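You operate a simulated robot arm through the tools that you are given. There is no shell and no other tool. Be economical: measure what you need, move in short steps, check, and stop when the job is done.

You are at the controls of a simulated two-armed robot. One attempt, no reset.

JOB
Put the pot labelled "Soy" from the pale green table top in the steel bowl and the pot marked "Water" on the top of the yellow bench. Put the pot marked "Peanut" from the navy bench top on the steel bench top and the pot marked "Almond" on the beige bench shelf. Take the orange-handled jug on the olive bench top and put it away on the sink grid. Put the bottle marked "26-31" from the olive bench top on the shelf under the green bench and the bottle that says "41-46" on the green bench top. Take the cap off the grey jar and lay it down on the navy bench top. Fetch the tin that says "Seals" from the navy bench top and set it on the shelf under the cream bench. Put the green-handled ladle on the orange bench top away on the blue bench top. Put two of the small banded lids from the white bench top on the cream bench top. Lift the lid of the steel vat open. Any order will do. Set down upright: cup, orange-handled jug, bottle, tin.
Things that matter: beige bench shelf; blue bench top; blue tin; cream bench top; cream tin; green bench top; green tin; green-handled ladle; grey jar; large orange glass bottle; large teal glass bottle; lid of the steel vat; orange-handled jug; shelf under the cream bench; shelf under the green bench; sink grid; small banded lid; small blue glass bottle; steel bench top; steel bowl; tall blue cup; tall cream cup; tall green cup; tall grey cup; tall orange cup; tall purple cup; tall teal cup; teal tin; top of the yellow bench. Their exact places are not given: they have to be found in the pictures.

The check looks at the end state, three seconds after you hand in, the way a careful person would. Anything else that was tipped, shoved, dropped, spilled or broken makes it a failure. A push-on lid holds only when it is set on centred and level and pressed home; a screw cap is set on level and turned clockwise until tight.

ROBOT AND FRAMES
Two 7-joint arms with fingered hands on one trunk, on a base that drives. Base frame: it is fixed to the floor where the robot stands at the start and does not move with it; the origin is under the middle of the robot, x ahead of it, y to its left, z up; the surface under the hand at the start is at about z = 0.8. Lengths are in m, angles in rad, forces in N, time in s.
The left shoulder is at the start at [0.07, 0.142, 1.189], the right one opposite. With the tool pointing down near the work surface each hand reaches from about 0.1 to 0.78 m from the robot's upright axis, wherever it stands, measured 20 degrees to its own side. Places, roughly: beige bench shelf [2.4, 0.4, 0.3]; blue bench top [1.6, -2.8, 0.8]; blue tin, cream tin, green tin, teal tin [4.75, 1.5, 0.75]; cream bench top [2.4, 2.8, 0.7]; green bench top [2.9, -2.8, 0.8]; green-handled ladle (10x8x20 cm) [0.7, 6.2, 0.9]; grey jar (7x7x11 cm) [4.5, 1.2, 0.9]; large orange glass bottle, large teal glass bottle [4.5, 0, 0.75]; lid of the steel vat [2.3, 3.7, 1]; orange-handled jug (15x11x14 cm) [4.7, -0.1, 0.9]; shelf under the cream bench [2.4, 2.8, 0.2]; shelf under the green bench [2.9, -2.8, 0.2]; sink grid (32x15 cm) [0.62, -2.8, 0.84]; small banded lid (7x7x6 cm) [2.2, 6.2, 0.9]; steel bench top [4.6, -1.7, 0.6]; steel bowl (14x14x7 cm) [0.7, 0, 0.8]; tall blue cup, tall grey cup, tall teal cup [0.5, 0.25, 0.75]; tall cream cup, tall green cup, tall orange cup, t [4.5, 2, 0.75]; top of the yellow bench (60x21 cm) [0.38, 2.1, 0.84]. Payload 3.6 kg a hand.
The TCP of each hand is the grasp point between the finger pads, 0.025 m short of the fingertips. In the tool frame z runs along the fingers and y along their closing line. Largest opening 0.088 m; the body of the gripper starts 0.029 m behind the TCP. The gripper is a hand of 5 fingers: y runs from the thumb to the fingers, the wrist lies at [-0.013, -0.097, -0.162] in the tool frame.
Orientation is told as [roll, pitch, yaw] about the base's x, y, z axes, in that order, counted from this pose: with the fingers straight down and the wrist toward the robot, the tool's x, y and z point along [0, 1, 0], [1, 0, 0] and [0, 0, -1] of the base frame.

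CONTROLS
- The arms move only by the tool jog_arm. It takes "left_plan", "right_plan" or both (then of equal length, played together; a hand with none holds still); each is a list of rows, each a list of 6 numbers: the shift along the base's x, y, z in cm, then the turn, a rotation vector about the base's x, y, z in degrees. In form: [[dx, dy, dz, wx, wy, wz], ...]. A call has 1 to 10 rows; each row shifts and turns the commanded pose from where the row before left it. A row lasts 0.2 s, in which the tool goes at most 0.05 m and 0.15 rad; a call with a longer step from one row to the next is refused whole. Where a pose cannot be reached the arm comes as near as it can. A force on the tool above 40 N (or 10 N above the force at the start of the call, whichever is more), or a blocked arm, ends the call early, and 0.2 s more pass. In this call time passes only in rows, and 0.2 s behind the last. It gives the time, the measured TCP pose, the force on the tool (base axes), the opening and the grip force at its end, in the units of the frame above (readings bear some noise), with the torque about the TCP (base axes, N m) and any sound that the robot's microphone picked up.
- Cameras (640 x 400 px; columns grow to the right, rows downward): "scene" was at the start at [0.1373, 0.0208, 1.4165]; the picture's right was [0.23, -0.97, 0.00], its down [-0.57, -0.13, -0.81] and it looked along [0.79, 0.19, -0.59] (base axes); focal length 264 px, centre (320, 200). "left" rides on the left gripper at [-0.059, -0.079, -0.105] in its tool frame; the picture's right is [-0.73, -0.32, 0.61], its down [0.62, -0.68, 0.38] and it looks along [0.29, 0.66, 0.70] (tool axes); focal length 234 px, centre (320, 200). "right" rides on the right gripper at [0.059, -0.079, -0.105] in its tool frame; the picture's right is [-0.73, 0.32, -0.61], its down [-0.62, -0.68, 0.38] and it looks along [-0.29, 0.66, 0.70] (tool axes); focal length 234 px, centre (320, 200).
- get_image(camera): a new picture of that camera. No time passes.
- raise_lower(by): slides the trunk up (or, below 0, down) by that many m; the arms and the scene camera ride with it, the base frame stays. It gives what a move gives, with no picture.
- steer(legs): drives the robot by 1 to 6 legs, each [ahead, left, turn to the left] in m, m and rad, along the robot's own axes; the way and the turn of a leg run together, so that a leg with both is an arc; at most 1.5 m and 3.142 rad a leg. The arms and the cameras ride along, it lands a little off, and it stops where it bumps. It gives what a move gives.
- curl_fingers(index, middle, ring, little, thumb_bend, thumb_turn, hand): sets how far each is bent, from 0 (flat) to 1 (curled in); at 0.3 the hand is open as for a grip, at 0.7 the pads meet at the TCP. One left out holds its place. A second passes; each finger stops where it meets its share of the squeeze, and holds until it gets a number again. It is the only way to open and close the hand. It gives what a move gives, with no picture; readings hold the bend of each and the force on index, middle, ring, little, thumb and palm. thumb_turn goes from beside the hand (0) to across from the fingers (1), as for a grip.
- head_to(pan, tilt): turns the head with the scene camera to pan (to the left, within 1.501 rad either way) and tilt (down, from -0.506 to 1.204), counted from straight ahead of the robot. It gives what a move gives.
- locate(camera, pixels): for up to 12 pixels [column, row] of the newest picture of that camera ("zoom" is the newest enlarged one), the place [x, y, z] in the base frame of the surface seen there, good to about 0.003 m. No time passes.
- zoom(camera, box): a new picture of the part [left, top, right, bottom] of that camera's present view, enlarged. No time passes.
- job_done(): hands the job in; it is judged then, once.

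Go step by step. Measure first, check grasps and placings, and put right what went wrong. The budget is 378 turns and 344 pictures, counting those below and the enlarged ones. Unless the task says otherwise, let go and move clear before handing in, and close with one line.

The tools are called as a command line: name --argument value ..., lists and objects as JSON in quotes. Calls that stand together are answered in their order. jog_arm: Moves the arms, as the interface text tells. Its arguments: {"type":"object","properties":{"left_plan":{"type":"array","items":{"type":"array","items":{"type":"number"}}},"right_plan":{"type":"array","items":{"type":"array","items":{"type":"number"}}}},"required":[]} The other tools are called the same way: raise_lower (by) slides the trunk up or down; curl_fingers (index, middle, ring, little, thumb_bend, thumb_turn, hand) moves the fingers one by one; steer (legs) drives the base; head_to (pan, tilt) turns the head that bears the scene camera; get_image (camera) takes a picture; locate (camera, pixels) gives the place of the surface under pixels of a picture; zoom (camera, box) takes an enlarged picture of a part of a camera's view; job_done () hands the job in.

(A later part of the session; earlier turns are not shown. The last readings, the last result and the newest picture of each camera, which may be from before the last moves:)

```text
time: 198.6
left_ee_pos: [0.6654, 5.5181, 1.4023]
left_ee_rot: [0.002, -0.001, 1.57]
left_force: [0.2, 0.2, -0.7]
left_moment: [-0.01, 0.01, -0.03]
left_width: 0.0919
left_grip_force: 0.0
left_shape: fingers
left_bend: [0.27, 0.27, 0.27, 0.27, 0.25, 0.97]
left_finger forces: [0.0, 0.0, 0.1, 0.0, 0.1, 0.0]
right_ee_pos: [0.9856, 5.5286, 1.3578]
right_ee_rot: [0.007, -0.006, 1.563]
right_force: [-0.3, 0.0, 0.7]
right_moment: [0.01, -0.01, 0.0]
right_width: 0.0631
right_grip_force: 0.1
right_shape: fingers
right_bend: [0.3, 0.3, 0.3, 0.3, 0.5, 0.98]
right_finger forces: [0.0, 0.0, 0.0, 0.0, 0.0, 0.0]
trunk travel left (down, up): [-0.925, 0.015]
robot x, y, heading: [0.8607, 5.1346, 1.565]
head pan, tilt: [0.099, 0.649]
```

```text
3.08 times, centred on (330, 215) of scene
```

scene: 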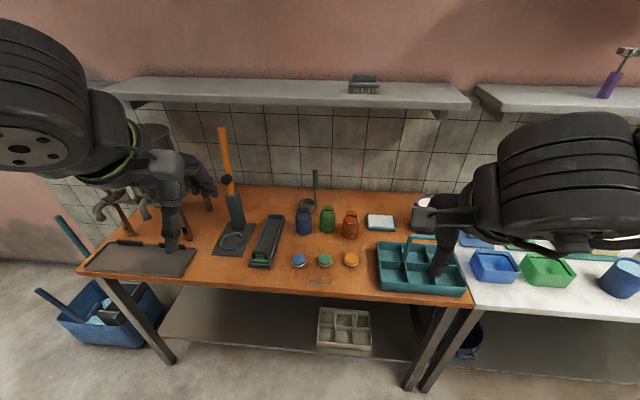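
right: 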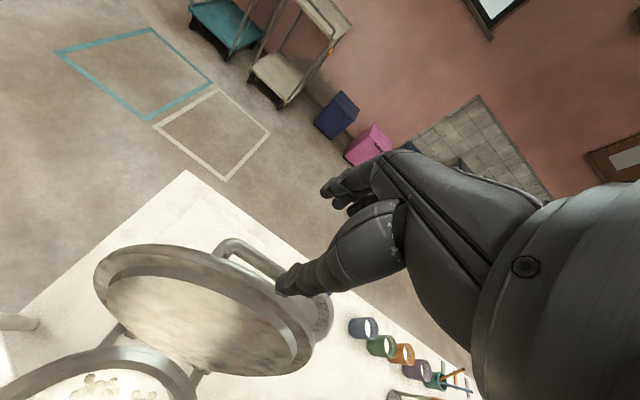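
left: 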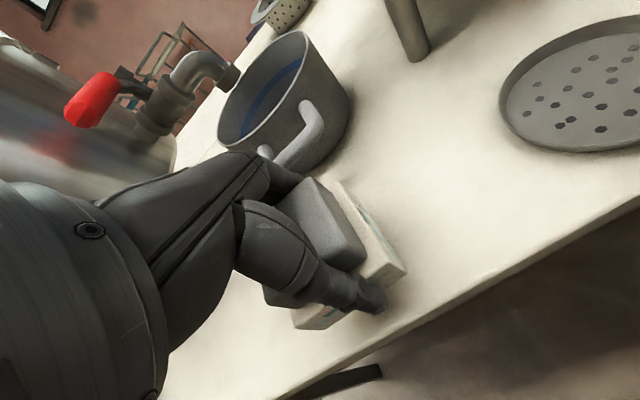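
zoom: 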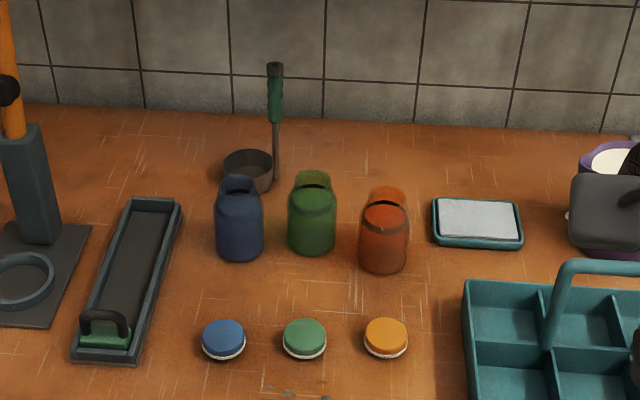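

locate --camera "zoom" --pixels '[[275, 70], [275, 100], [276, 120], [276, 150], [276, 178], [247, 155], [224, 165], [245, 190], [237, 182], [313, 175], [237, 255], [312, 245]]'

```text
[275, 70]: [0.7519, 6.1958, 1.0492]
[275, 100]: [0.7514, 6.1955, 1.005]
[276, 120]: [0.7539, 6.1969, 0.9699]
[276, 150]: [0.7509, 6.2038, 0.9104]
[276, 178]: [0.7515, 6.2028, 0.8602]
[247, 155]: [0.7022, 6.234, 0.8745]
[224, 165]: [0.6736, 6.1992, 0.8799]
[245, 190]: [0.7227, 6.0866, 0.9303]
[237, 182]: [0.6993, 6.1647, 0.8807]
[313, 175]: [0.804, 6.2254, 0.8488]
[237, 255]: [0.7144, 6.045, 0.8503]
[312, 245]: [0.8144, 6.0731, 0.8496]
```

Ladle: vertical handle at (0.752, 6.198), green grip z 0.97–1.06. I'll take it top-down with the right hand so it stays upright; reposition base and trunk.

jog_arm --left_plan '[[0, -3, 0, 0, 0, 0], [0, -3, 0, 0, 0, 0], [0, 0, 0, 0, 0, 0]]'

steer --legs '[[0.38, 0.26, 0]]'

raise_lower --by -0.18

curl_fingers --hand "right" --index 0.3 --middle 0.3 --ring 0.3 --little 0.3 --thumb_bend 0.3

get_image --camera "scene"

```text
time: 199.4
left_ee_pos: [0.6664, 5.4658, 1.4067]
left_ee_rot: [0.002, 0.001, 1.57]
left_force: [-0.6, 0.7, -1.1]
left_moment: [-0.02, 0.03, -0.01]
left_width: 0.0919
left_grip_force: 0.0
left_shape: fingers
left_bend: [0.27, 0.27, 0.27, 0.27, 0.25, 0.97]
left_finger forces: [0.0, 0.0, 0.0, 0.0, 0.0, 0.1]
left hand out of reach, approached as far as the arm can: row 2
right_ee_pos: [0.9858, 5.5295, 1.3569]
right_ee_rot: [0.006, -0.005, 1.562]
right_force: [-0.3, 0.6, 0.1]
right_moment: [0.01, -0.03, 0.0]
right_width: 0.0634
right_grip_force: 0.1
right_shape: fingers
right_bend: [0.3, 0.3, 0.3, 0.3, 0.5, 0.98]
right_finger forces: [0.0, 0.0, 0.0, 0.0, 0.1, 0.0]
trunk travel left (down, up): [-0.925, 0.015]
robot x, y, heading: [0.8644, 5.1355, 1.565]
head pan, tilt: [0.099, 0.649]
```

```text
time: 202.2
left_ee_pos: [0.4129, 5.8517, 1.409]
left_ee_rot: [0.004, -0.001, 1.565]
left_force: [-0.4, -0.6, 0.4]
left_moment: [0.02, 0.0, 0.01]
left_width: 0.0922
left_grip_force: 0.0
left_shape: fingers
left_bend: [0.27, 0.27, 0.27, 0.27, 0.25, 0.97]
left_finger forces: [0.0, 0.1, 0.0, 0.0, 0.0, 0.0]
right_ee_pos: [0.7323, 5.9144, 1.3584]
right_ee_rot: [0.008, -0.008, 1.557]
right_force: [-0.2, 0.0, -0.2]
right_moment: [0.02, -0.01, -0.01]
right_width: 0.0635
right_grip_force: 0.1
right_shape: fingers
right_bend: [0.3, 0.3, 0.3, 0.3, 0.5, 0.98]
right_finger forces: [0.0, 0.1, 0.1, 0.0, 0.1, 0.0]
trunk travel left (down, up): [-0.925, 0.015]
robot x, y, heading: [0.604, 5.5253, 1.558]
head pan, tilt: [0.099, 0.649]
```

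```text
time: 204.2
left_ee_pos: [0.4107, 5.8544, 1.2273]
left_ee_rot: [0.0, -0.001, 1.566]
left_force: [0.2, 0.5, -0.2]
left_moment: [-0.04, -0.02, -0.01]
left_width: 0.0921
left_grip_force: 0.1
left_shape: fingers
left_bend: [0.27, 0.27, 0.27, 0.27, 0.25, 0.97]
left_finger forces: [0.0, 0.1, 0.0, 0.1, 0.1, 0.0]
right_ee_pos: [0.7318, 5.9166, 1.1772]
right_ee_rot: [0.005, -0.007, 1.557]
right_force: [0.4, 0.6, -0.6]
right_moment: [0.03, -0.02, 0.02]
right_width: 0.0634
right_grip_force: 0.0
right_shape: fingers
right_bend: [0.3, 0.3, 0.3, 0.3, 0.5, 0.98]
right_finger forces: [0.0, 0.0, 0.1, 0.1, 0.1, 0.1]
trunk travel left (down, up): [-0.745, 0.195]
robot x, y, heading: [0.6094, 5.5252, 1.562]
head pan, tilt: [0.099, 0.649]
```

```text
time: 205.2
left_ee_pos: [0.4121, 5.8539, 1.2274]
left_ee_rot: [0.002, 0.001, 1.566]
left_force: [0.2, -0.2, 0.8]
left_moment: [-0.03, -0.03, 0.01]
left_width: 0.0921
left_grip_force: 0.1
left_shape: fingers
left_bend: [0.27, 0.27, 0.27, 0.27, 0.25, 0.97]
left_finger forces: [0.0, 0.1, 0.0, 0.0, 0.0, 0.0]
right_ee_pos: [0.732, 5.9173, 1.1782]
right_ee_rot: [0.007, -0.007, 1.557]
right_force: [0.5, 0.2, 0.2]
right_moment: [0.02, -0.03, -0.01]
right_width: 0.0849
right_grip_force: 0.1
right_shape: fingers
right_bend: [0.3, 0.3, 0.3, 0.3, 0.3, 0.98]
right_finger forces: [0.0, 0.0, 0.0, 0.1, 0.0, 0.0]
trunk travel left (down, up): [-0.745, 0.195]
robot x, y, heading: [0.6051, 5.527, 1.563]
head pan, tilt: [0.099, 0.649]
```

```text
245 pictures are left
```

scene: 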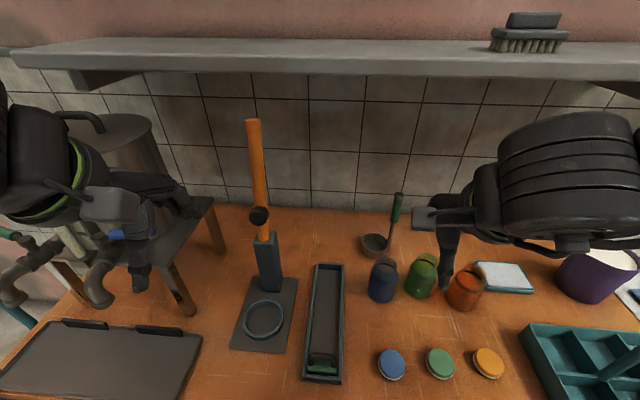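

jog_arm --right_plan '[[0, 0, -4, 0, 0, 0], [0, 0, -3.8, 0, 0, 0], [0.4, 4.6, 0, 0, 0, 0], [0.4, 4.6, 0, 0, 0, 0], [0.4, 4.7, 0, 0, 0, 0], [0.4, 4.7, 0, 0, 0, 0], [0.4, 4.7, 0, 0, 0, 0], [0, 4.7, 0, 0, 0, 0], [0, 0, 0, 0, 0, 0]]'

get_image --camera "right"

zoom --camera "scene" --box '[320, 140, 500, 300]'

```text
time: 207.2
left_ee_pos: [0.4113, 5.8547, 1.2284]
left_ee_rot: [0.003, -0.001, 1.565]
left_force: [0.1, 0.3, -0.3]
left_moment: [-0.05, -0.02, -0.04]
left_width: 0.0921
left_grip_force: 0.1
left_shape: fingers
left_bend: [0.27, 0.27, 0.27, 0.27, 0.25, 0.97]
left_finger forces: [0.0, 0.0, 0.0, 0.1, 0.0, 0.0]
right_ee_pos: [0.7516, 6.1955, 1.103]
right_ee_rot: [0.006, -0.007, 1.561]
right_force: [0.5, -0.6, 0.5]
right_moment: [-0.01, 0.03, 0.02]
right_width: 0.0846
right_grip_force: 0.1
right_shape: fingers
right_bend: [0.3, 0.3, 0.3, 0.3, 0.3, 0.98]
right_finger forces: [0.0, 0.1, 0.0, 0.0, 0.1, 0.0]
trunk travel left (down, up): [-0.745, 0.195]
robot x, y, heading: [0.6037, 5.5224, 1.556]
head pan, tilt: [0.099, 0.649]
```

```text
244 pictures are left
```

right: 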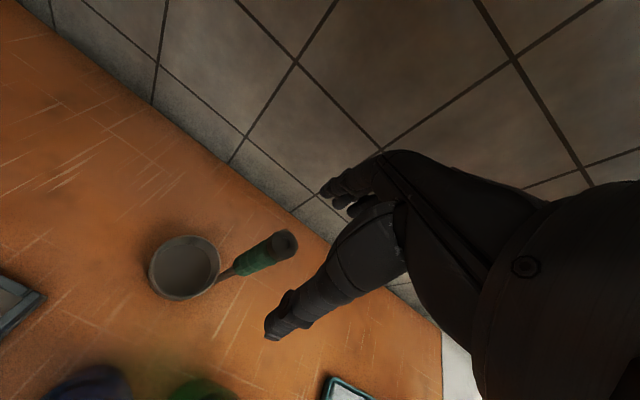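

```text
2.50 times, centred on (410, 220) of scene
```

zoom: 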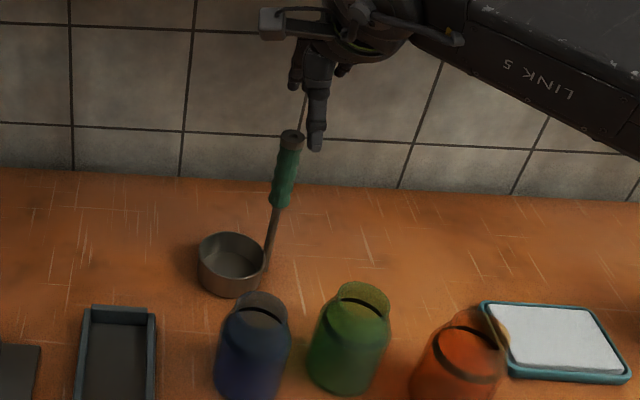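

Handle top sits almost at the grasp point; I adjust 0.4 cm and descend.

jog_arm --right_plan '[[-0.4, 0.4, 0, 0, 0, 0], [0, 0, -3, 0, 0, 0], [0, 0, -3.2, 0, 0, 0], [0, 0, 0, 0, 0, 0]]'

get_image --camera "right"

```text
time: 208.2
left_ee_pos: [0.4117, 5.8551, 1.2279]
left_ee_rot: [0.001, 0.001, 1.566]
left_force: [-0.4, 0.1, 0.2]
left_moment: [0.01, 0.05, 0.0]
left_width: 0.0921
left_grip_force: 0.0
left_shape: fingers
left_bend: [0.27, 0.27, 0.27, 0.27, 0.25, 0.97]
left_finger forces: [0.0, 0.0, 0.0, 0.0, 0.0, 0.0]
right_ee_pos: [0.7461, 6.2025, 1.0373]
right_ee_rot: [0.005, -0.006, 1.558]
right_force: [0.1, 0.3, 0.3]
right_moment: [0.01, 0.01, -0.01]
right_width: 0.0846
right_grip_force: 0.0
right_shape: fingers
right_bend: [0.3, 0.3, 0.3, 0.3, 0.3, 0.98]
right_finger forces: [0.0, 0.0, 0.1, 0.0, 0.0, 0.0]
trunk travel left (down, up): [-0.745, 0.195]
robot x, y, heading: [0.6072, 5.5254, 1.555]
head pan, tilt: [0.099, 0.649]
```

```text
242 pictures are left
```

right: 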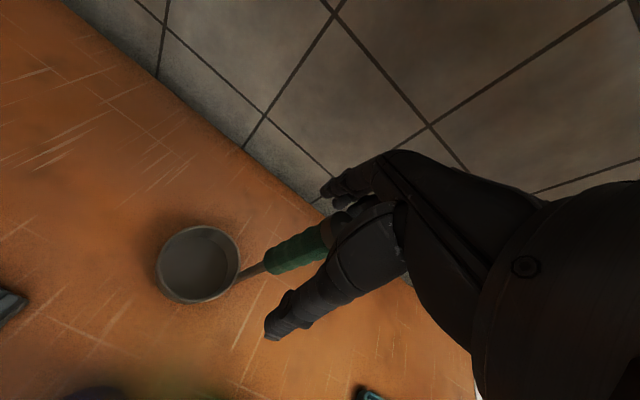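

The handle is between thumb and fingers. I close and lift slightly.

curl_fingers --hand "right" --index 0.8 --middle 0.8 --ring 0.8 --little 0.8 --thumb_bend 0.75

jog_arm --right_plan '[[0, 0, 2, 0, 0, 0], [0, 0, 2, 0, 0, 0], [0, 0, 0, 0, 0, 0]]'

get_image --camera "right"

get_image --camera "scene"

```text
time: 209.2
left_ee_pos: [0.4112, 5.8544, 1.2281]
left_ee_rot: [0.002, 0.001, 1.566]
left_force: [-0.4, -0.5, 0.2]
left_moment: [-0.04, -0.04, -0.01]
left_width: 0.0921
left_grip_force: 0.0
left_shape: fingers
left_bend: [0.27, 0.27, 0.27, 0.27, 0.25, 0.97]
left_finger forces: [0.0, 0.0, 0.0, 0.0, 0.0, 0.0]
right_ee_pos: [0.7471, 6.2035, 1.0364]
right_ee_rot: [0.006, -0.004, 1.556]
right_force: [0.4, -0.2, -0.1]
right_moment: [-0.02, -0.03, 0.03]
right_width: 0.0111
right_grip_force: 14.8
right_shape: fingers
right_bend: [0.73, 0.73, 0.8, 0.8, 0.63, 0.94]
right_finger forces: [7.5, 8.3, 0.0, 0.0, 14.1, 0.1]
trunk travel left (down, up): [-0.745, 0.195]
robot x, y, heading: [0.607, 5.5252, 1.558]
head pan, tilt: [0.099, 0.649]
```

```text
time: 210.0
left_ee_pos: [0.4102, 5.8542, 1.2281]
left_ee_rot: [0.001, 0.003, 1.567]
left_force: [0.5, 0.0, 0.1]
left_moment: [-0.04, 0.03, 0.0]
left_width: 0.0923
left_grip_force: 0.0
left_shape: fingers
left_bend: [0.27, 0.27, 0.27, 0.27, 0.25, 0.97]
left_finger forces: [0.1, 0.0, 0.0, 0.0, 0.1, 0.0]
right_ee_pos: [0.7471, 6.2018, 1.0769]
right_ee_rot: [0.007, -0.005, 1.557]
right_force: [-0.4, 0.5, -2.0]
right_moment: [0.01, -0.05, 0.04]
right_width: 0.0111
right_grip_force: 15.4
right_shape: fingers
right_bend: [0.73, 0.73, 0.8, 0.8, 0.63, 0.94]
right_finger forces: [7.5, 8.7, 0.0, 0.0, 14.2, 0.0]
trunk travel left (down, up): [-0.745, 0.195]
robot x, y, heading: [0.6033, 5.5255, 1.564]
head pan, tilt: [0.099, 0.649]
```

```text
241 pictures are left
```

right: 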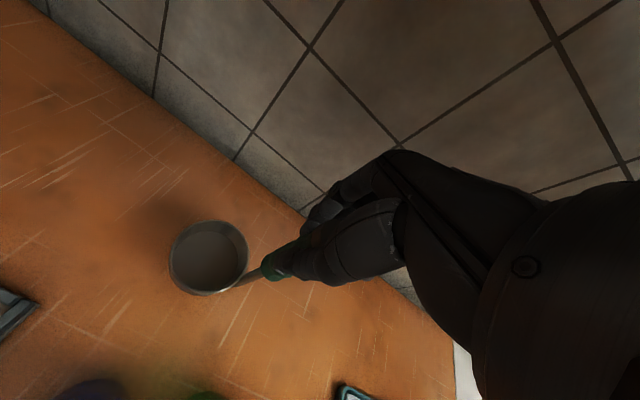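

```text
240 pictures are left
```

scene: 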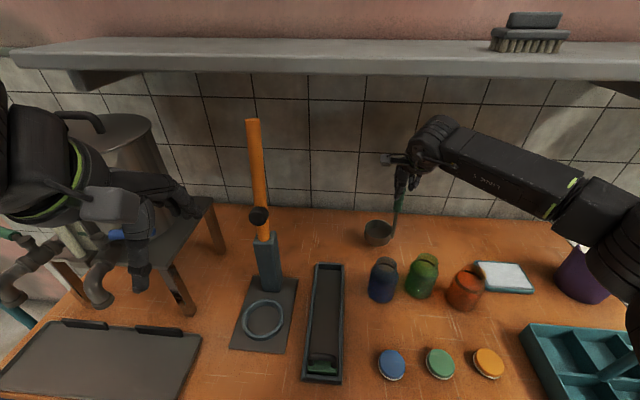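

Ladle lifted. I check the wall shelf clearance before raising further.

locate --camera "scene" --pixels '[[400, 72], [400, 50], [440, 125], [430, 150], [383, 265], [420, 262]]'

```text
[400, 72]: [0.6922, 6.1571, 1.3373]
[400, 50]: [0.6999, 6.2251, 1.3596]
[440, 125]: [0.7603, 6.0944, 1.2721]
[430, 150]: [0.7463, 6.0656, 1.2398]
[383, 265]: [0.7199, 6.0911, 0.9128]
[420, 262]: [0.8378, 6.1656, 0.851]
```

jog_arm --right_plan '[[0, -1, 1.5, 0, 0, 0], [0, -1.2, 1.5, 0, 0, 0], [0, 0, 2.5, 0, 0, 0], [0, 0, 2.5, 0, 0, 0], [0, 0, 1.5, 0, 0, 0], [0, 0, 0, 0, 0, 0]]'

get_image --camera "scene"

```text
time: 211.4
left_ee_pos: [0.4106, 5.8556, 1.2264]
left_ee_rot: [0.003, 0.0, 1.566]
left_force: [0.0, 0.6, 0.7]
left_moment: [0.0, 0.0, 0.01]
left_width: 0.0921
left_grip_force: 0.0
left_shape: fingers
left_bend: [0.27, 0.27, 0.27, 0.27, 0.25, 0.97]
left_finger forces: [0.0, 0.0, 0.1, 0.0, 0.0, 0.0]
right_ee_pos: [0.7472, 6.1785, 1.1733]
right_ee_rot: [0.006, -0.007, 1.557]
right_force: [0.7, 0.0, -1.5]
right_moment: [-0.01, -0.01, 0.01]
right_width: 0.0108
right_grip_force: 14.7
right_shape: fingers
right_bend: [0.73, 0.73, 0.8, 0.8, 0.63, 0.94]
right_finger forces: [7.6, 8.7, 0.0, 0.0, 14.3, 0.0]
trunk travel left (down, up): [-0.745, 0.195]
robot x, y, heading: [0.6084, 5.5271, 1.564]
head pan, tilt: [0.099, 0.649]
```

```text
239 pictures are left
```

scene: 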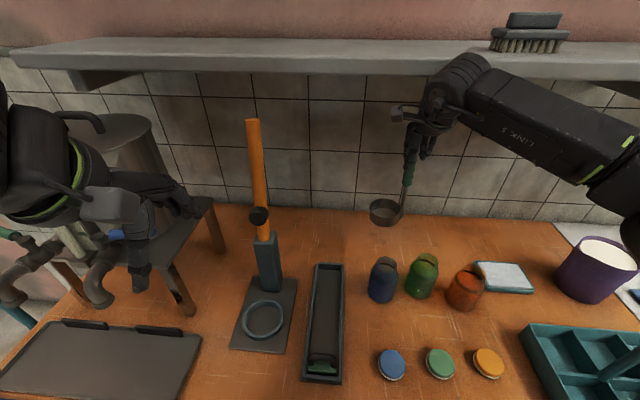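

Clear of the jars. I back out and drive east along y≈4.7 to the aisle beyond the cream bench.

steer --legs '[[-0.75, 0, 0], [0, 0, -1.56], [1.5, 0, 0], [1.4, 0, 0]]'

head_to --pan -0.6 --tilt 0.4

get_image --camera "scene"

```text
time: 233.0
left_ee_pos: [3.8258, 4.9428, 1.2274]
left_ee_rot: [0.001, 0.0, 0.016]
left_force: [-0.4, 0.3, 0.2]
left_moment: [0.0, 0.01, 0.0]
left_width: 0.0924
left_grip_force: 0.2
left_shape: fingers
left_bend: [0.27, 0.27, 0.27, 0.27, 0.25, 0.97]
left_finger forces: [0.1, 0.0, 0.0, 0.1, 0.0, 0.0]
right_ee_pos: [4.1573, 4.615, 1.1717]
right_ee_rot: [0.006, -0.007, 0.008]
right_force: [-0.3, -0.4, -1.6]
right_moment: [-0.03, 0.03, 0.04]
right_width: 0.0105
right_grip_force: 14.3
right_shape: fingers
right_bend: [0.74, 0.73, 0.8, 0.8, 0.64, 0.94]
right_finger forces: [7.0, 8.3, 0.0, 0.1, 13.4, 0.0]
trunk travel left (down, up): [-0.745, 0.195]
robot x, y, heading: [3.5017, 4.7431, 0.01]
head pan, tilt: [0.099, 0.649]
```

```text
time: 234.1
left_ee_pos: [3.8257, 4.9438, 1.2274]
left_ee_rot: [0.002, 0.001, 0.016]
left_force: [-0.8, 0.3, -0.3]
left_moment: [0.03, -0.03, 0.04]
left_width: 0.0921
left_grip_force: 0.0
left_shape: fingers
left_bend: [0.27, 0.27, 0.27, 0.27, 0.25, 0.97]
left_finger forces: [0.0, 0.0, 0.1, 0.0, 0.0, 0.1]
right_ee_pos: [4.1575, 4.6155, 1.1724]
right_ee_rot: [0.005, -0.004, 0.008]
right_force: [-0.5, 0.4, -1.3]
right_moment: [-0.03, 0.0, 0.03]
right_width: 0.0103
right_grip_force: 14.2
right_shape: fingers
right_bend: [0.74, 0.73, 0.8, 0.8, 0.64, 0.94]
right_finger forces: [7.1, 8.4, 0.1, 0.0, 13.4, 0.0]
trunk travel left (down, up): [-0.745, 0.195]
robot x, y, heading: [3.5037, 4.7477, 0.013]
head pan, tilt: [-0.6, 0.4]
```

```text
238 pictures are left
```

scene: 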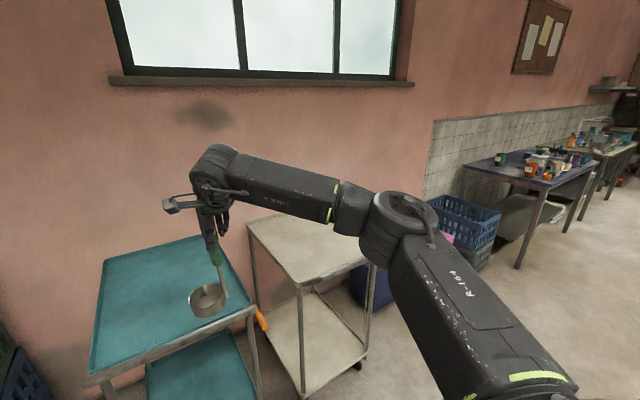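

I retract the ladle hand, then strafe south along the east aisle.

jog_arm --right_plan '[[-4.5, 0, 0, 0, 0, 0], [-4.5, 0, 0, 0, 0, 0], [-4.5, 0, 0, 0, 0, 0], [-4.5, -1, 0, 0, 0, 0]]'

steer --legs '[[-0.12, 0, 0], [0, -1.5, 0], [0, -0.95, 0]]'

head_to --pan -0.2 --tilt 0.45

get_image --camera "scene"

```text
time: 235.1
left_ee_pos: [3.823, 4.943, 1.2283]
left_ee_rot: [0.004, -0.001, 0.017]
left_force: [-0.9, 0.2, 0.4]
left_moment: [0.03, 0.04, 0.01]
left_width: 0.0919
left_grip_force: 0.0
left_shape: fingers
left_bend: [0.27, 0.27, 0.27, 0.27, 0.25, 0.97]
left_finger forces: [0.0, 0.1, 0.1, 0.1, 0.0, 0.0]
right_ee_pos: [3.9763, 4.6002, 1.1734]
right_ee_rot: [0.006, -0.008, 0.009]
right_force: [-0.6, 0.3, -1.2]
right_moment: [-0.02, -0.02, 0.02]
right_width: 0.0107
right_grip_force: 14.5
right_shape: fingers
right_bend: [0.74, 0.73, 0.8, 0.8, 0.63, 0.93]
right_finger forces: [6.7, 8.8, 0.0, 0.0, 13.5, 0.0]
trunk travel left (down, up): [-0.745, 0.195]
robot x, y, heading: [3.4993, 4.7412, 0.012]
head pan, tilt: [-0.6, 0.4]
```

```text
time: 247.9
left_ee_pos: [3.6765, 2.4843, 1.2273]
left_ee_rot: [0.001, 0.0, -0.021]
left_force: [-0.4, -0.6, -0.4]
left_moment: [0.0, -0.05, 0.01]
left_width: 0.0923
left_grip_force: 0.0
left_shape: fingers
left_bend: [0.27, 0.27, 0.27, 0.27, 0.25, 0.97]
left_finger forces: [0.1, 0.0, 0.0, 0.1, 0.0, 0.0]
right_ee_pos: [3.8147, 2.137, 1.1728]
right_ee_rot: [0.004, -0.004, -0.029]
right_force: [1.0, -0.3, -1.0]
right_moment: [-0.03, 0.03, 0.02]
right_width: 0.0106
right_grip_force: 14.7
right_shape: fingers
right_bend: [0.74, 0.73, 0.8, 0.8, 0.63, 0.93]
right_finger forces: [6.6, 8.9, 0.0, 0.1, 13.5, 0.1]
trunk travel left (down, up): [-0.745, 0.195]
robot x, y, heading: [3.3441, 2.2967, -0.029]
head pan, tilt: [-0.6, 0.4]
```

```text
time: 248.8
left_ee_pos: [3.6757, 2.4834, 1.2273]
left_ee_rot: [0.002, -0.001, -0.021]
left_force: [-0.4, -0.1, -0.2]
left_moment: [0.0, 0.01, -0.01]
left_width: 0.092
left_grip_force: 0.1
left_shape: fingers
left_bend: [0.27, 0.27, 0.27, 0.27, 0.25, 0.97]
left_finger forces: [0.0, 0.0, 0.0, 0.0, 0.0, 0.0]
right_ee_pos: [3.8159, 2.1373, 1.1723]
right_ee_rot: [0.008, -0.005, -0.03]
right_force: [1.1, 0.1, -1.5]
right_moment: [-0.07, 0.02, 0.0]
right_width: 0.0104
right_grip_force: 14.8
right_shape: fingers
right_bend: [0.74, 0.73, 0.8, 0.8, 0.63, 0.93]
right_finger forces: [6.6, 8.8, 0.0, 0.0, 13.5, 0.0]
trunk travel left (down, up): [-0.745, 0.195]
robot x, y, heading: [3.3418, 2.294, -0.023]
head pan, tilt: [-0.201, 0.45]
```

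```text
237 pictures are left
```

scene: 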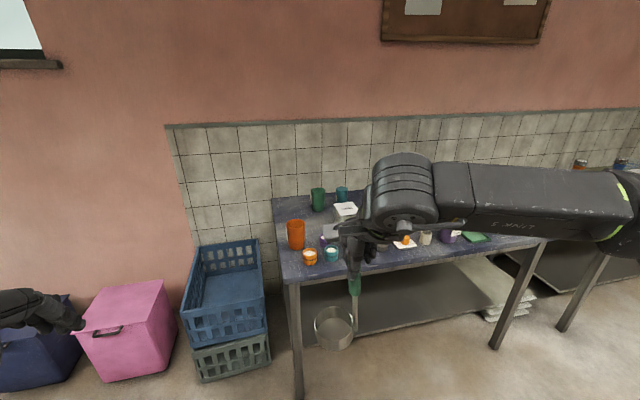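

zoom --camera "scene" --box '[260, 170, 560, 290]'

locate --camera "scene" --pixels '[[285, 280], [545, 245], [317, 190], [342, 188], [296, 222], [310, 250], [332, 247], [425, 232], [448, 230], [475, 235], [275, 200]]'

```text
2.13 times, centred on (410, 230) of scene
```

zoom: 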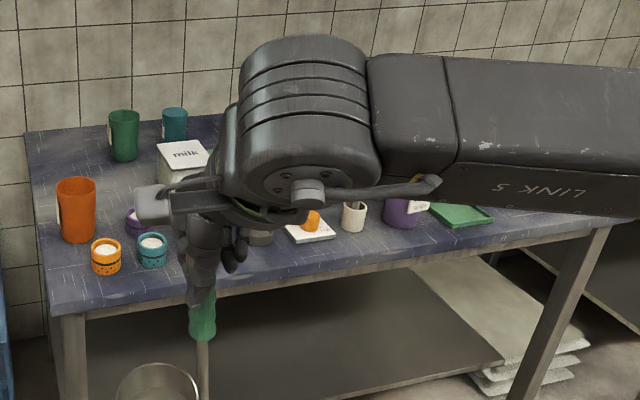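

```text
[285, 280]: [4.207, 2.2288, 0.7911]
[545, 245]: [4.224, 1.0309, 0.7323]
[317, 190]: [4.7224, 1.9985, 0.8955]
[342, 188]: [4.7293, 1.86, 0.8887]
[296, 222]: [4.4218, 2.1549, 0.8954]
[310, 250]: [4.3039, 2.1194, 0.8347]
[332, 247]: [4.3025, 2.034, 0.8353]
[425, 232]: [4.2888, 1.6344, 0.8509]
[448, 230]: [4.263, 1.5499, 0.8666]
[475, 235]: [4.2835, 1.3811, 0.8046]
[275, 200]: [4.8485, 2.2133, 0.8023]
```

I continue south to the olive bench for the jug.

steer --legs '[[0, -1.5, 0.025], [0, -0.75, 0]]'

head_to --pan 0.25 --tilt 0.45

get_image --camera "scene"

```text
time: 259.9
left_ee_pos: [3.6042, 0.2281, 1.2279]
left_ee_rot: [0.002, -0.001, -0.048]
left_force: [0.6, -0.4, 0.1]
left_moment: [0.01, -0.04, -0.01]
left_width: 0.0923
left_grip_force: 0.0
left_shape: fingers
left_bend: [0.27, 0.27, 0.27, 0.27, 0.25, 0.97]
left_finger forces: [0.1, 0.1, 0.0, 0.0, 0.1, 0.1]
right_ee_pos: [3.7349, -0.1241, 1.1723]
right_ee_rot: [0.005, -0.006, -0.055]
right_force: [0.3, 0.7, -1.0]
right_moment: [-0.03, 0.01, 0.02]
right_width: 0.0103
right_grip_force: 14.3
right_shape: fingers
right_bend: [0.74, 0.73, 0.8, 0.8, 0.63, 0.93]
right_finger forces: [6.7, 9.0, 0.0, 0.0, 13.4, 0.1]
trunk travel left (down, up): [-0.745, 0.195]
robot x, y, heading: [3.2656, 0.0459, -0.052]
head pan, tilt: [-0.201, 0.45]
```

```text
time: 260.8
left_ee_pos: [3.6037, 0.2263, 1.2275]
left_ee_rot: [0.002, 0.0, -0.049]
left_force: [-0.4, 0.5, -0.2]
left_moment: [0.06, 0.01, 0.01]
left_width: 0.0923
left_grip_force: 0.0
left_shape: fingers
left_bend: [0.27, 0.27, 0.27, 0.27, 0.25, 0.97]
left_finger forces: [0.1, 0.0, 0.0, 0.0, 0.0, 0.0]
right_ee_pos: [3.7329, -0.1263, 1.1724]
right_ee_rot: [0.006, -0.004, -0.056]
right_force: [-0.2, -0.4, -1.2]
right_moment: [-0.02, 0.0, 0.04]
right_width: 0.0103
right_grip_force: 14.9
right_shape: fingers
right_bend: [0.74, 0.73, 0.8, 0.8, 0.63, 0.93]
right_finger forces: [6.7, 8.9, 0.0, 0.1, 13.6, 0.0]
trunk travel left (down, up): [-0.745, 0.195]
robot x, y, heading: [3.2642, 0.0467, -0.058]
head pan, tilt: [0.25, 0.45]
```

```text
235 pictures are left
```

scene: 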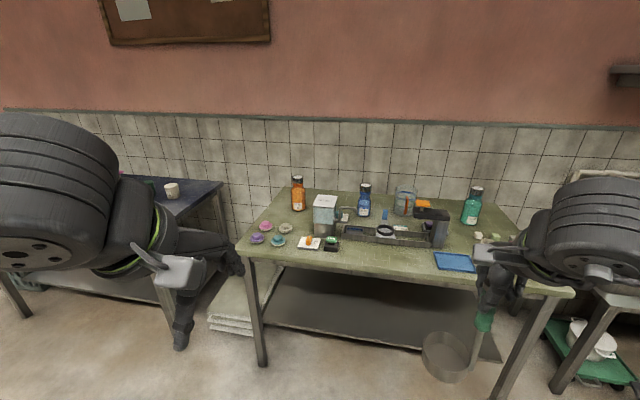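

zoom --camera "scene" --box '[240, 165, 520, 285]'

locate --camera "scene" --pixels '[[298, 195], [364, 195], [472, 205], [404, 205], [425, 205], [405, 195], [340, 270], [315, 195], [440, 230], [405, 215], [250, 255], [560, 290]]'

```text
2.29 times, centred on (380, 225) of scene
```

zoom: 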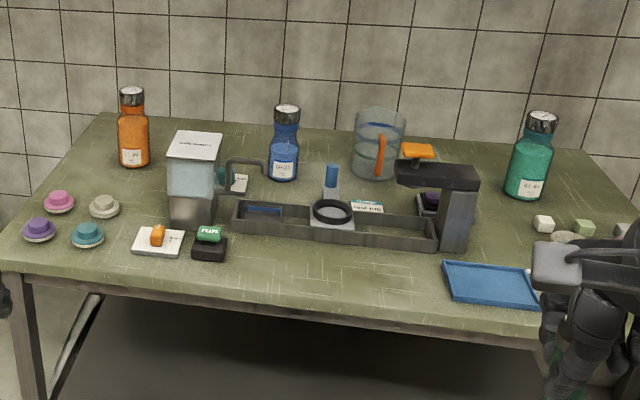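

```text
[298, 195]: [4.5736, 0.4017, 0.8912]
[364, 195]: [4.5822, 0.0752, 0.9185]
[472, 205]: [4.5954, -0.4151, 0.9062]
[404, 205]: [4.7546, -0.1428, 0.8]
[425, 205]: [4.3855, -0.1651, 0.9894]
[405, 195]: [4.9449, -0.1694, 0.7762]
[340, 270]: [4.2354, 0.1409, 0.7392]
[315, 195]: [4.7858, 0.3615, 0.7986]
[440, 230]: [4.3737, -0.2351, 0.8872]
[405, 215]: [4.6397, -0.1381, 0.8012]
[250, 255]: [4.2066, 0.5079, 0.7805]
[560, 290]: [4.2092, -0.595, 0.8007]
```

The jug is a clear cylinder near (4.68, −0.14) behind a machine, handle toward me. I swing the ladle hand outward, and approach for a closer look.

jog_arm --right_plan '[[-2, -4, 2, 0, 0, 0], [-2, -4, 2, 0, 0, 0], [-2, -4, 2, 0, 0, 0], [-1, -4, 0, 0, 0, 0]]'

steer --legs '[[0.4, -0.37, 0.058]]'

head_to --pan 0.2 --tilt 0.5

get_image --camera "scene"

```text
time: 261.8
left_ee_pos: [3.6019, 0.2256, 1.228]
left_ee_rot: [0.002, -0.001, -0.049]
left_force: [-0.7, 0.1, -0.1]
left_moment: [-0.02, 0.0, -0.02]
left_width: 0.0922
left_grip_force: 0.1
left_shape: fingers
left_bend: [0.27, 0.27, 0.27, 0.27, 0.25, 0.97]
left_finger forces: [0.1, 0.1, 0.0, 0.0, 0.1, 0.0]
right_ee_pos: [3.6607, -0.2879, 1.2324]
right_ee_rot: [0.01, -0.004, -0.054]
right_force: [-0.4, -0.3, -1.0]
right_moment: [-0.02, 0.03, 0.04]
right_width: 0.0083
right_grip_force: 13.1
right_shape: fingers
right_bend: [0.74, 0.73, 0.8, 0.8, 0.65, 0.93]
right_finger forces: [5.7, 9.2, 0.0, 0.0, 11.5, 0.0]
trunk travel left (down, up): [-0.745, 0.195]
robot x, y, heading: [3.2667, 0.0503, -0.052]
head pan, tilt: [0.25, 0.45]
```

```text
time: 264.9
left_ee_pos: [3.9867, -0.1355, 1.2274]
left_ee_rot: [0.001, 0.0, 0.016]
left_force: [-0.3, -1.1, -0.4]
left_moment: [0.02, 0.02, -0.01]
left_width: 0.092
left_grip_force: 0.0
left_shape: fingers
left_bend: [0.27, 0.27, 0.27, 0.27, 0.25, 0.97]
left_finger forces: [0.0, 0.1, 0.0, 0.1, 0.0, 0.0]
right_ee_pos: [4.0786, -0.6441, 1.233]
right_ee_rot: [0.003, -0.007, 0.006]
right_force: [-0.6, 0.2, -2.0]
right_moment: [0.0, 0.02, -0.02]
right_width: 0.0082
right_grip_force: 13.8
right_shape: fingers
right_bend: [0.74, 0.73, 0.8, 0.8, 0.65, 0.93]
right_finger forces: [5.9, 8.9, 0.0, 0.1, 12.0, 0.0]
trunk travel left (down, up): [-0.745, 0.195]
robot x, y, heading: [3.662, -0.3381, 0.006]
head pan, tilt: [0.25, 0.45]
```

```text
time: 265.6
left_ee_pos: [3.988, -0.137, 1.2278]
left_ee_rot: [0.003, 0.0, 0.015]
left_force: [-0.5, 0.2, 0.7]
left_moment: [0.04, 0.0, 0.03]
left_width: 0.0919
left_grip_force: 0.0
left_shape: fingers
left_bend: [0.27, 0.27, 0.27, 0.27, 0.25, 0.97]
left_finger forces: [0.0, 0.1, 0.1, 0.0, 0.0, 0.0]
right_ee_pos: [4.0775, -0.6449, 1.2334]
right_ee_rot: [0.008, -0.006, 0.006]
right_force: [-0.5, 0.2, -1.9]
right_moment: [0.0, -0.02, 0.01]
right_width: 0.0082
right_grip_force: 13.4
right_shape: fingers
right_bend: [0.74, 0.73, 0.8, 0.8, 0.65, 0.93]
right_finger forces: [5.9, 9.1, 0.0, 0.1, 12.0, 0.0]
trunk travel left (down, up): [-0.745, 0.195]
robot x, y, heading: [3.6609, -0.3376, 0.01]
head pan, tilt: [0.201, 0.499]
```

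```text
233 pictures are left
```

scene: 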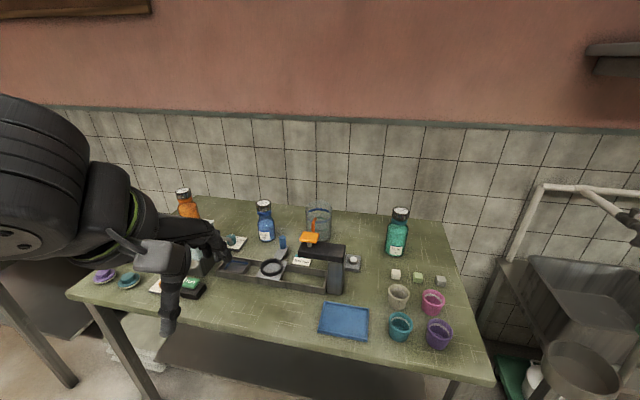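

zoom --camera "scene" --box '[230, 180, 430, 310]'

```text
3.08 times, centred on (330, 245) of scene
```

zoom: 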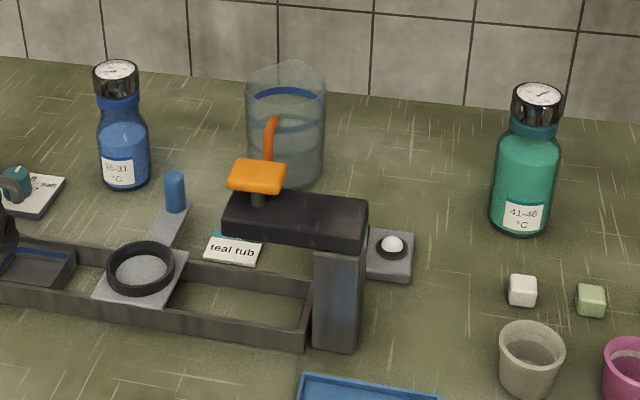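

Blue bottle reads "26-31", teal one "41-46". I locate the jug's handle and rim.

locate --camera "zoom" --pixels '[[270, 120], [268, 140], [266, 158], [250, 90], [323, 95], [285, 92], [286, 70], [322, 160], [250, 165], [118, 68], [540, 92], [260, 165]]'

```text
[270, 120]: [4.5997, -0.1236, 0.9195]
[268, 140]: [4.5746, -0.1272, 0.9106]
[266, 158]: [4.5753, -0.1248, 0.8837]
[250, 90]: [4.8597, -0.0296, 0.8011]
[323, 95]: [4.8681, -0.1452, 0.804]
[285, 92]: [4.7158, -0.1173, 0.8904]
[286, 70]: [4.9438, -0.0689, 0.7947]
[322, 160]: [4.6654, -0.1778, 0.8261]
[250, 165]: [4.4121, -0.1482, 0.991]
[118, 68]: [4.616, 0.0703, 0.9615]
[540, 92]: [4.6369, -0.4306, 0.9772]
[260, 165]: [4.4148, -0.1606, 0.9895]
```

I'll grasp the jug body from above with the left hand fully open and yawed −30°, so the thumb passes beside the handle. Positioning base and trunk, opening the hand.

steer --legs '[[0.28, 0.09, -0.01]]'

raise_lower --by -0.06

curl_fingers --hand "left" --index 0 --middle 0 --ring 0 --little 0 --thumb_bend 0 --thumb_turn 1

jog_arm --left_plan '[[4, -1, -1, 0, 0, -5], [4, -1, -1, 0, 0, -5], [4, -1, -1, 0, 0, -5], [4, -1, -1, 0, 0, -5], [4, -1, -1, 0, 0, -5], [4, -1, 0, 0, 0, -5], [4, -1, 0, 0, 0, 0], [0, 0, 0, 0, 0, 0]]'

get_image --camera "left"

get_image --camera "scene"

```text
time: 267.6
left_ee_pos: [4.2655, -0.0475, 1.2281]
left_ee_rot: [0.004, -0.002, 0.01]
left_force: [0.5, 0.8, 0.0]
left_moment: [0.0, 0.02, -0.02]
left_width: 0.0921
left_grip_force: 0.1
left_shape: fingers
left_bend: [0.27, 0.27, 0.27, 0.27, 0.25, 0.97]
left_finger forces: [0.0, 0.1, 0.0, 0.0, 0.1, 0.1]
right_ee_pos: [4.3524, -0.5564, 1.2339]
right_ee_rot: [0.006, -0.007, 0.0]
right_force: [0.0, 0.2, -1.0]
right_moment: [-0.01, -0.01, 0.03]
right_width: 0.0083
right_grip_force: 13.6
right_shape: fingers
right_bend: [0.74, 0.74, 0.8, 0.8, 0.65, 0.93]
right_finger forces: [6.0, 9.0, 0.0, 0.0, 11.9, 0.0]
trunk travel left (down, up): [-0.745, 0.195]
robot x, y, heading: [3.9433, -0.2477, -0.001]
head pan, tilt: [0.201, 0.499]
```

```text
time: 268.6
left_ee_pos: [4.2651, -0.0481, 1.1678]
left_ee_rot: [0.003, 0.001, 0.011]
left_force: [0.1, -0.1, -0.5]
left_moment: [-0.01, -0.02, 0.01]
left_width: 0.0923
left_grip_force: 0.1
left_shape: fingers
left_bend: [0.27, 0.27, 0.27, 0.27, 0.25, 0.97]
left_finger forces: [0.0, 0.0, 0.0, 0.0, 0.0, 0.0]
right_ee_pos: [4.3541, -0.5561, 1.1735]
right_ee_rot: [0.005, -0.006, 0.001]
right_force: [-0.5, 0.8, -0.7]
right_moment: [0.0, -0.04, 0.04]
right_width: 0.0084
right_grip_force: 13.9
right_shape: fingers
right_bend: [0.74, 0.73, 0.8, 0.8, 0.65, 0.93]
right_finger forces: [5.9, 9.1, 0.0, 0.0, 11.9, 0.1]
trunk travel left (down, up): [-0.685, 0.255]
robot x, y, heading: [3.9407, -0.246, -0.001]
head pan, tilt: [0.201, 0.499]
```

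```text
time: 269.6
left_ee_pos: [4.2661, -0.0482, 1.1685]
left_ee_rot: [0.002, 0.0, 0.01]
left_force: [-0.1, -0.5, -0.8]
left_moment: [-0.03, -0.01, 0.01]
left_width: 0.1326
left_grip_force: 0.1
left_shape: fingers
left_bend: [0.0, 0.0, 0.0, 0.0, 0.0, 0.95]
left_finger forces: [0.1, 0.0, 0.1, 0.0, 0.0, 0.0]
right_ee_pos: [4.355, -0.5558, 1.172]
right_ee_rot: [0.006, -0.006, 0.003]
right_force: [-0.2, -0.1, -1.8]
right_moment: [-0.03, 0.01, 0.0]
right_width: 0.0085
right_grip_force: 13.3
right_shape: fingers
right_bend: [0.74, 0.73, 0.8, 0.8, 0.65, 0.93]
right_finger forces: [5.8, 9.0, 0.0, 0.0, 11.9, 0.0]
trunk travel left (down, up): [-0.685, 0.255]
robot x, y, heading: [3.9376, -0.2511, 0.004]
head pan, tilt: [0.201, 0.499]
```

```text
time: 271.4
left_ee_pos: [4.5474, -0.1192, 1.1171]
left_ee_rot: [0.001, 0.001, -0.515]
left_force: [-0.3, -0.4, -0.3]
left_moment: [-0.01, -0.03, -0.01]
left_width: 0.1326
left_grip_force: 0.0
left_shape: fingers
left_bend: [0.0, 0.0, 0.0, 0.0, 0.0, 0.95]
left_finger forces: [0.0, 0.0, 0.0, 0.1, 0.1, 0.0]
right_ee_pos: [4.3538, -0.5562, 1.1734]
right_ee_rot: [0.007, -0.007, 0.003]
right_force: [-0.2, 0.1, -1.8]
right_moment: [-0.04, -0.02, -0.01]
right_width: 0.0086
right_grip_force: 13.2
right_shape: fingers
right_bend: [0.74, 0.74, 0.8, 0.8, 0.65, 0.93]
right_finger forces: [5.8, 8.9, 0.0, 0.0, 11.9, 0.0]
trunk travel left (down, up): [-0.685, 0.255]
robot x, y, heading: [3.9392, -0.2466, 0.006]
head pan, tilt: [0.201, 0.499]
```

```text
231 pictures are left
```

left: 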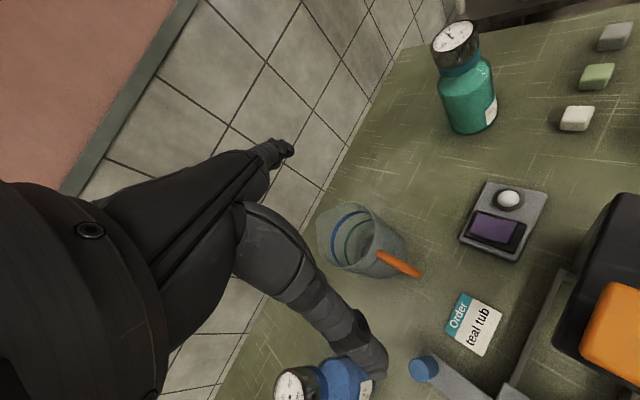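

```text
230 pictures are left
```

scene: 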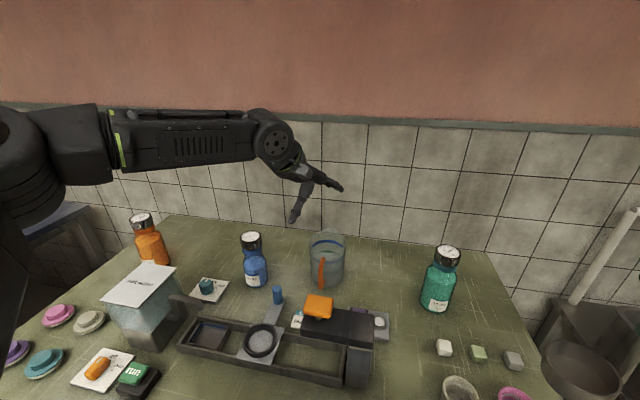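

zoom --camera "left" --box '[280, 180, 440, 300]'

```text
3.33 times, centred on (360, 240) of left
```

zoom: 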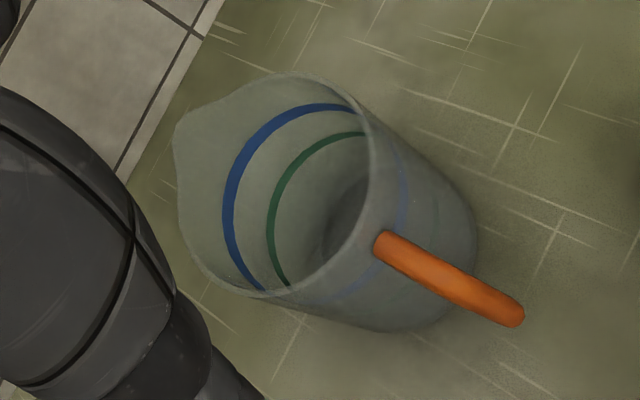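

locate --camera "zoom" --pixels '[[368, 165], [345, 100], [300, 76], [176, 150], [200, 260], [262, 296], [320, 275], [385, 240], [515, 315], [450, 275], [232, 230], [300, 290]]'

```text
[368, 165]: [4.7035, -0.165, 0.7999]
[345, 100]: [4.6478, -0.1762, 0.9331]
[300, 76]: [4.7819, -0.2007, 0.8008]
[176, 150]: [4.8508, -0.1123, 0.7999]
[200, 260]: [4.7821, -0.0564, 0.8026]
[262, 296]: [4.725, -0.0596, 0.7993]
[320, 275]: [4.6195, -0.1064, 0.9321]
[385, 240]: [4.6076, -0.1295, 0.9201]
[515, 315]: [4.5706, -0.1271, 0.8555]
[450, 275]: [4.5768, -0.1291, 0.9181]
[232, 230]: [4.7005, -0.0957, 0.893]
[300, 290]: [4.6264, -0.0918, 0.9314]
```

Jug centre (4.663, −0.131), rim z 0.933, diameter ~10 cm. I move above it.

jog_arm --left_plan '[[3.9, -0.4, -1, 0, 0, 0], [3.9, -0.4, -1, 0, 0, 0], [3.8, -0.4, -1, 0, 0, 0], [0, 0, -3, 0, 0, 0], [0, 0, -3, 0, 0, 0], [0, 0, 0, 0, 0, 0]]'

get_image --camera "left"

zoom --camera "scene" --box '[220, 150, 420, 310]'

```text
time: 272.8
left_ee_pos: [4.5915, -0.0903, 1.0292]
left_ee_rot: [0.002, -0.004, -0.515]
left_force: [-0.7, 0.7, -0.1]
left_moment: [-0.01, 0.01, -0.03]
left_width: 0.1324
left_grip_force: 0.1
left_shape: fingers
left_bend: [0.0, 0.0, 0.0, 0.0, 0.0, 0.95]
left_finger forces: [0.1, 0.0, 0.0, 0.0, 0.1, 0.0]
left hand out of reach, approached as far as the arm can: row 1, 2, 3, 5
right_ee_pos: [4.3555, -0.5569, 1.1733]
right_ee_rot: [0.007, -0.004, 0.001]
right_force: [-0.1, 0.0, -2.0]
right_moment: [0.0, -0.03, -0.01]
right_width: 0.0084
right_grip_force: 13.1
right_shape: fingers
right_bend: [0.74, 0.74, 0.8, 0.8, 0.65, 0.93]
right_finger forces: [5.8, 9.0, 0.0, 0.0, 11.8, 0.0]
trunk travel left (down, up): [-0.685, 0.255]
robot x, y, heading: [3.9407, -0.2489, 0.004]
head pan, tilt: [0.201, 0.499]
```

```text
228 pictures are left
```

left: 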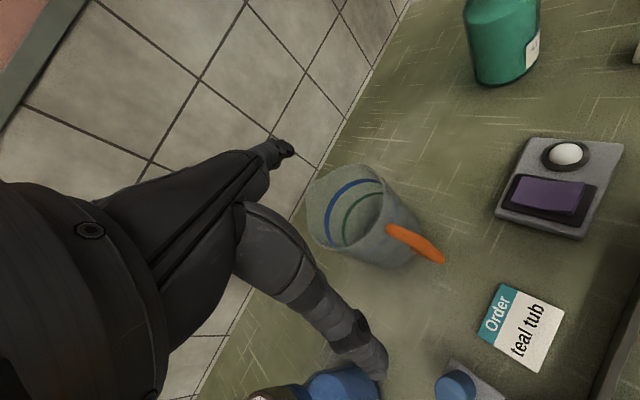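

```text
2.50 times, centred on (320, 230) of scene
```

zoom: 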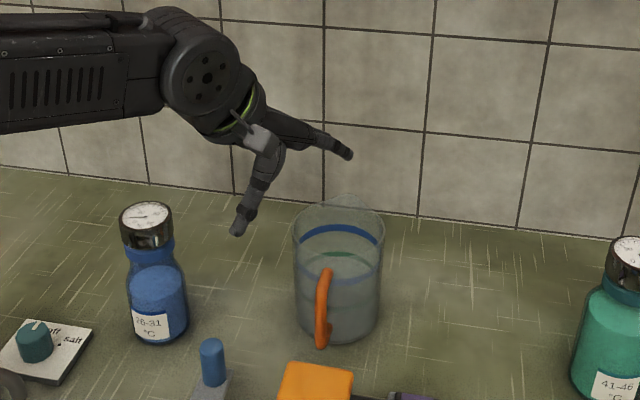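

The arm is limited inward, so I shift the base right to put the jug more to the left hand's side.

jog_arm --left_plan '[[0, 0, 4, 0, 0, 0], [0, 0, 2, 0, 0, 0], [0, 0, 0, 0, 0, 0]]' --right_plan '[[-4, 0, 0, 0, 0, 0], [-4, 0, 0, 0, 0, 0], [0, 0, 0, 0, 0, 0]]'

steer --legs '[[0.02, -0.16, 0]]'

get_image --camera "scene"

```text
time: 273.6
left_ee_pos: [4.5922, -0.0912, 1.0882]
left_ee_rot: [0.001, 0.003, -0.515]
left_force: [-0.2, -1.1, 0.5]
left_moment: [0.01, 0.01, 0.01]
left_width: 0.1323
left_grip_force: 0.0
left_shape: fingers
left_bend: [0.0, 0.0, 0.0, 0.0, 0.0, 0.95]
left_finger forces: [0.0, 0.0, 0.0, 0.0, 0.0, 0.1]
right_ee_pos: [4.3279, -0.5217, 1.1581]
right_ee_rot: [0.008, -0.005, 0.002]
right_force: [0.1, 0.1, -1.5]
right_moment: [-0.05, 0.0, 0.01]
right_width: 0.0082
right_grip_force: 13.5
right_shape: fingers
right_bend: [0.74, 0.74, 0.8, 0.8, 0.65, 0.93]
right_finger forces: [5.9, 9.0, 0.0, 0.0, 11.8, 0.0]
right hand out of reach, approached as far as the arm can: row 1, 2
trunk travel left (down, up): [-0.685, 0.255]
robot x, y, heading: [3.9391, -0.2498, 0.004]
head pan, tilt: [0.201, 0.499]
```

```text
time: 275.0
left_ee_pos: [4.6134, -0.2553, 1.0882]
left_ee_rot: [0.003, 0.0, -0.517]
left_force: [0.0, -0.3, -0.2]
left_moment: [0.01, 0.02, 0.01]
left_width: 0.1324
left_grip_force: 0.0
left_shape: fingers
left_bend: [0.0, 0.0, 0.0, 0.0, 0.0, 0.95]
left_finger forces: [0.1, 0.0, 0.1, 0.0, 0.0, 0.0]
right_ee_pos: [4.3465, -0.6831, 1.1598]
right_ee_rot: [0.007, -0.007, -0.002]
right_force: [0.7, 0.1, -1.0]
right_moment: [-0.02, 0.02, -0.01]
right_width: 0.008
right_grip_force: 13.1
right_shape: fingers
right_bend: [0.74, 0.74, 0.8, 0.8, 0.65, 0.93]
right_finger forces: [5.8, 8.9, 0.1, 0.0, 11.7, 0.1]
trunk travel left (down, up): [-0.685, 0.255]
robot x, y, heading: [3.9604, -0.4069, 0.0]
head pan, tilt: [0.201, 0.499]
```

```text
226 pictures are left
```

scene: 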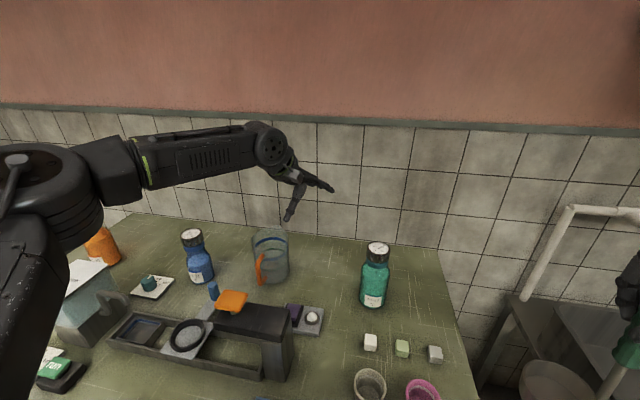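

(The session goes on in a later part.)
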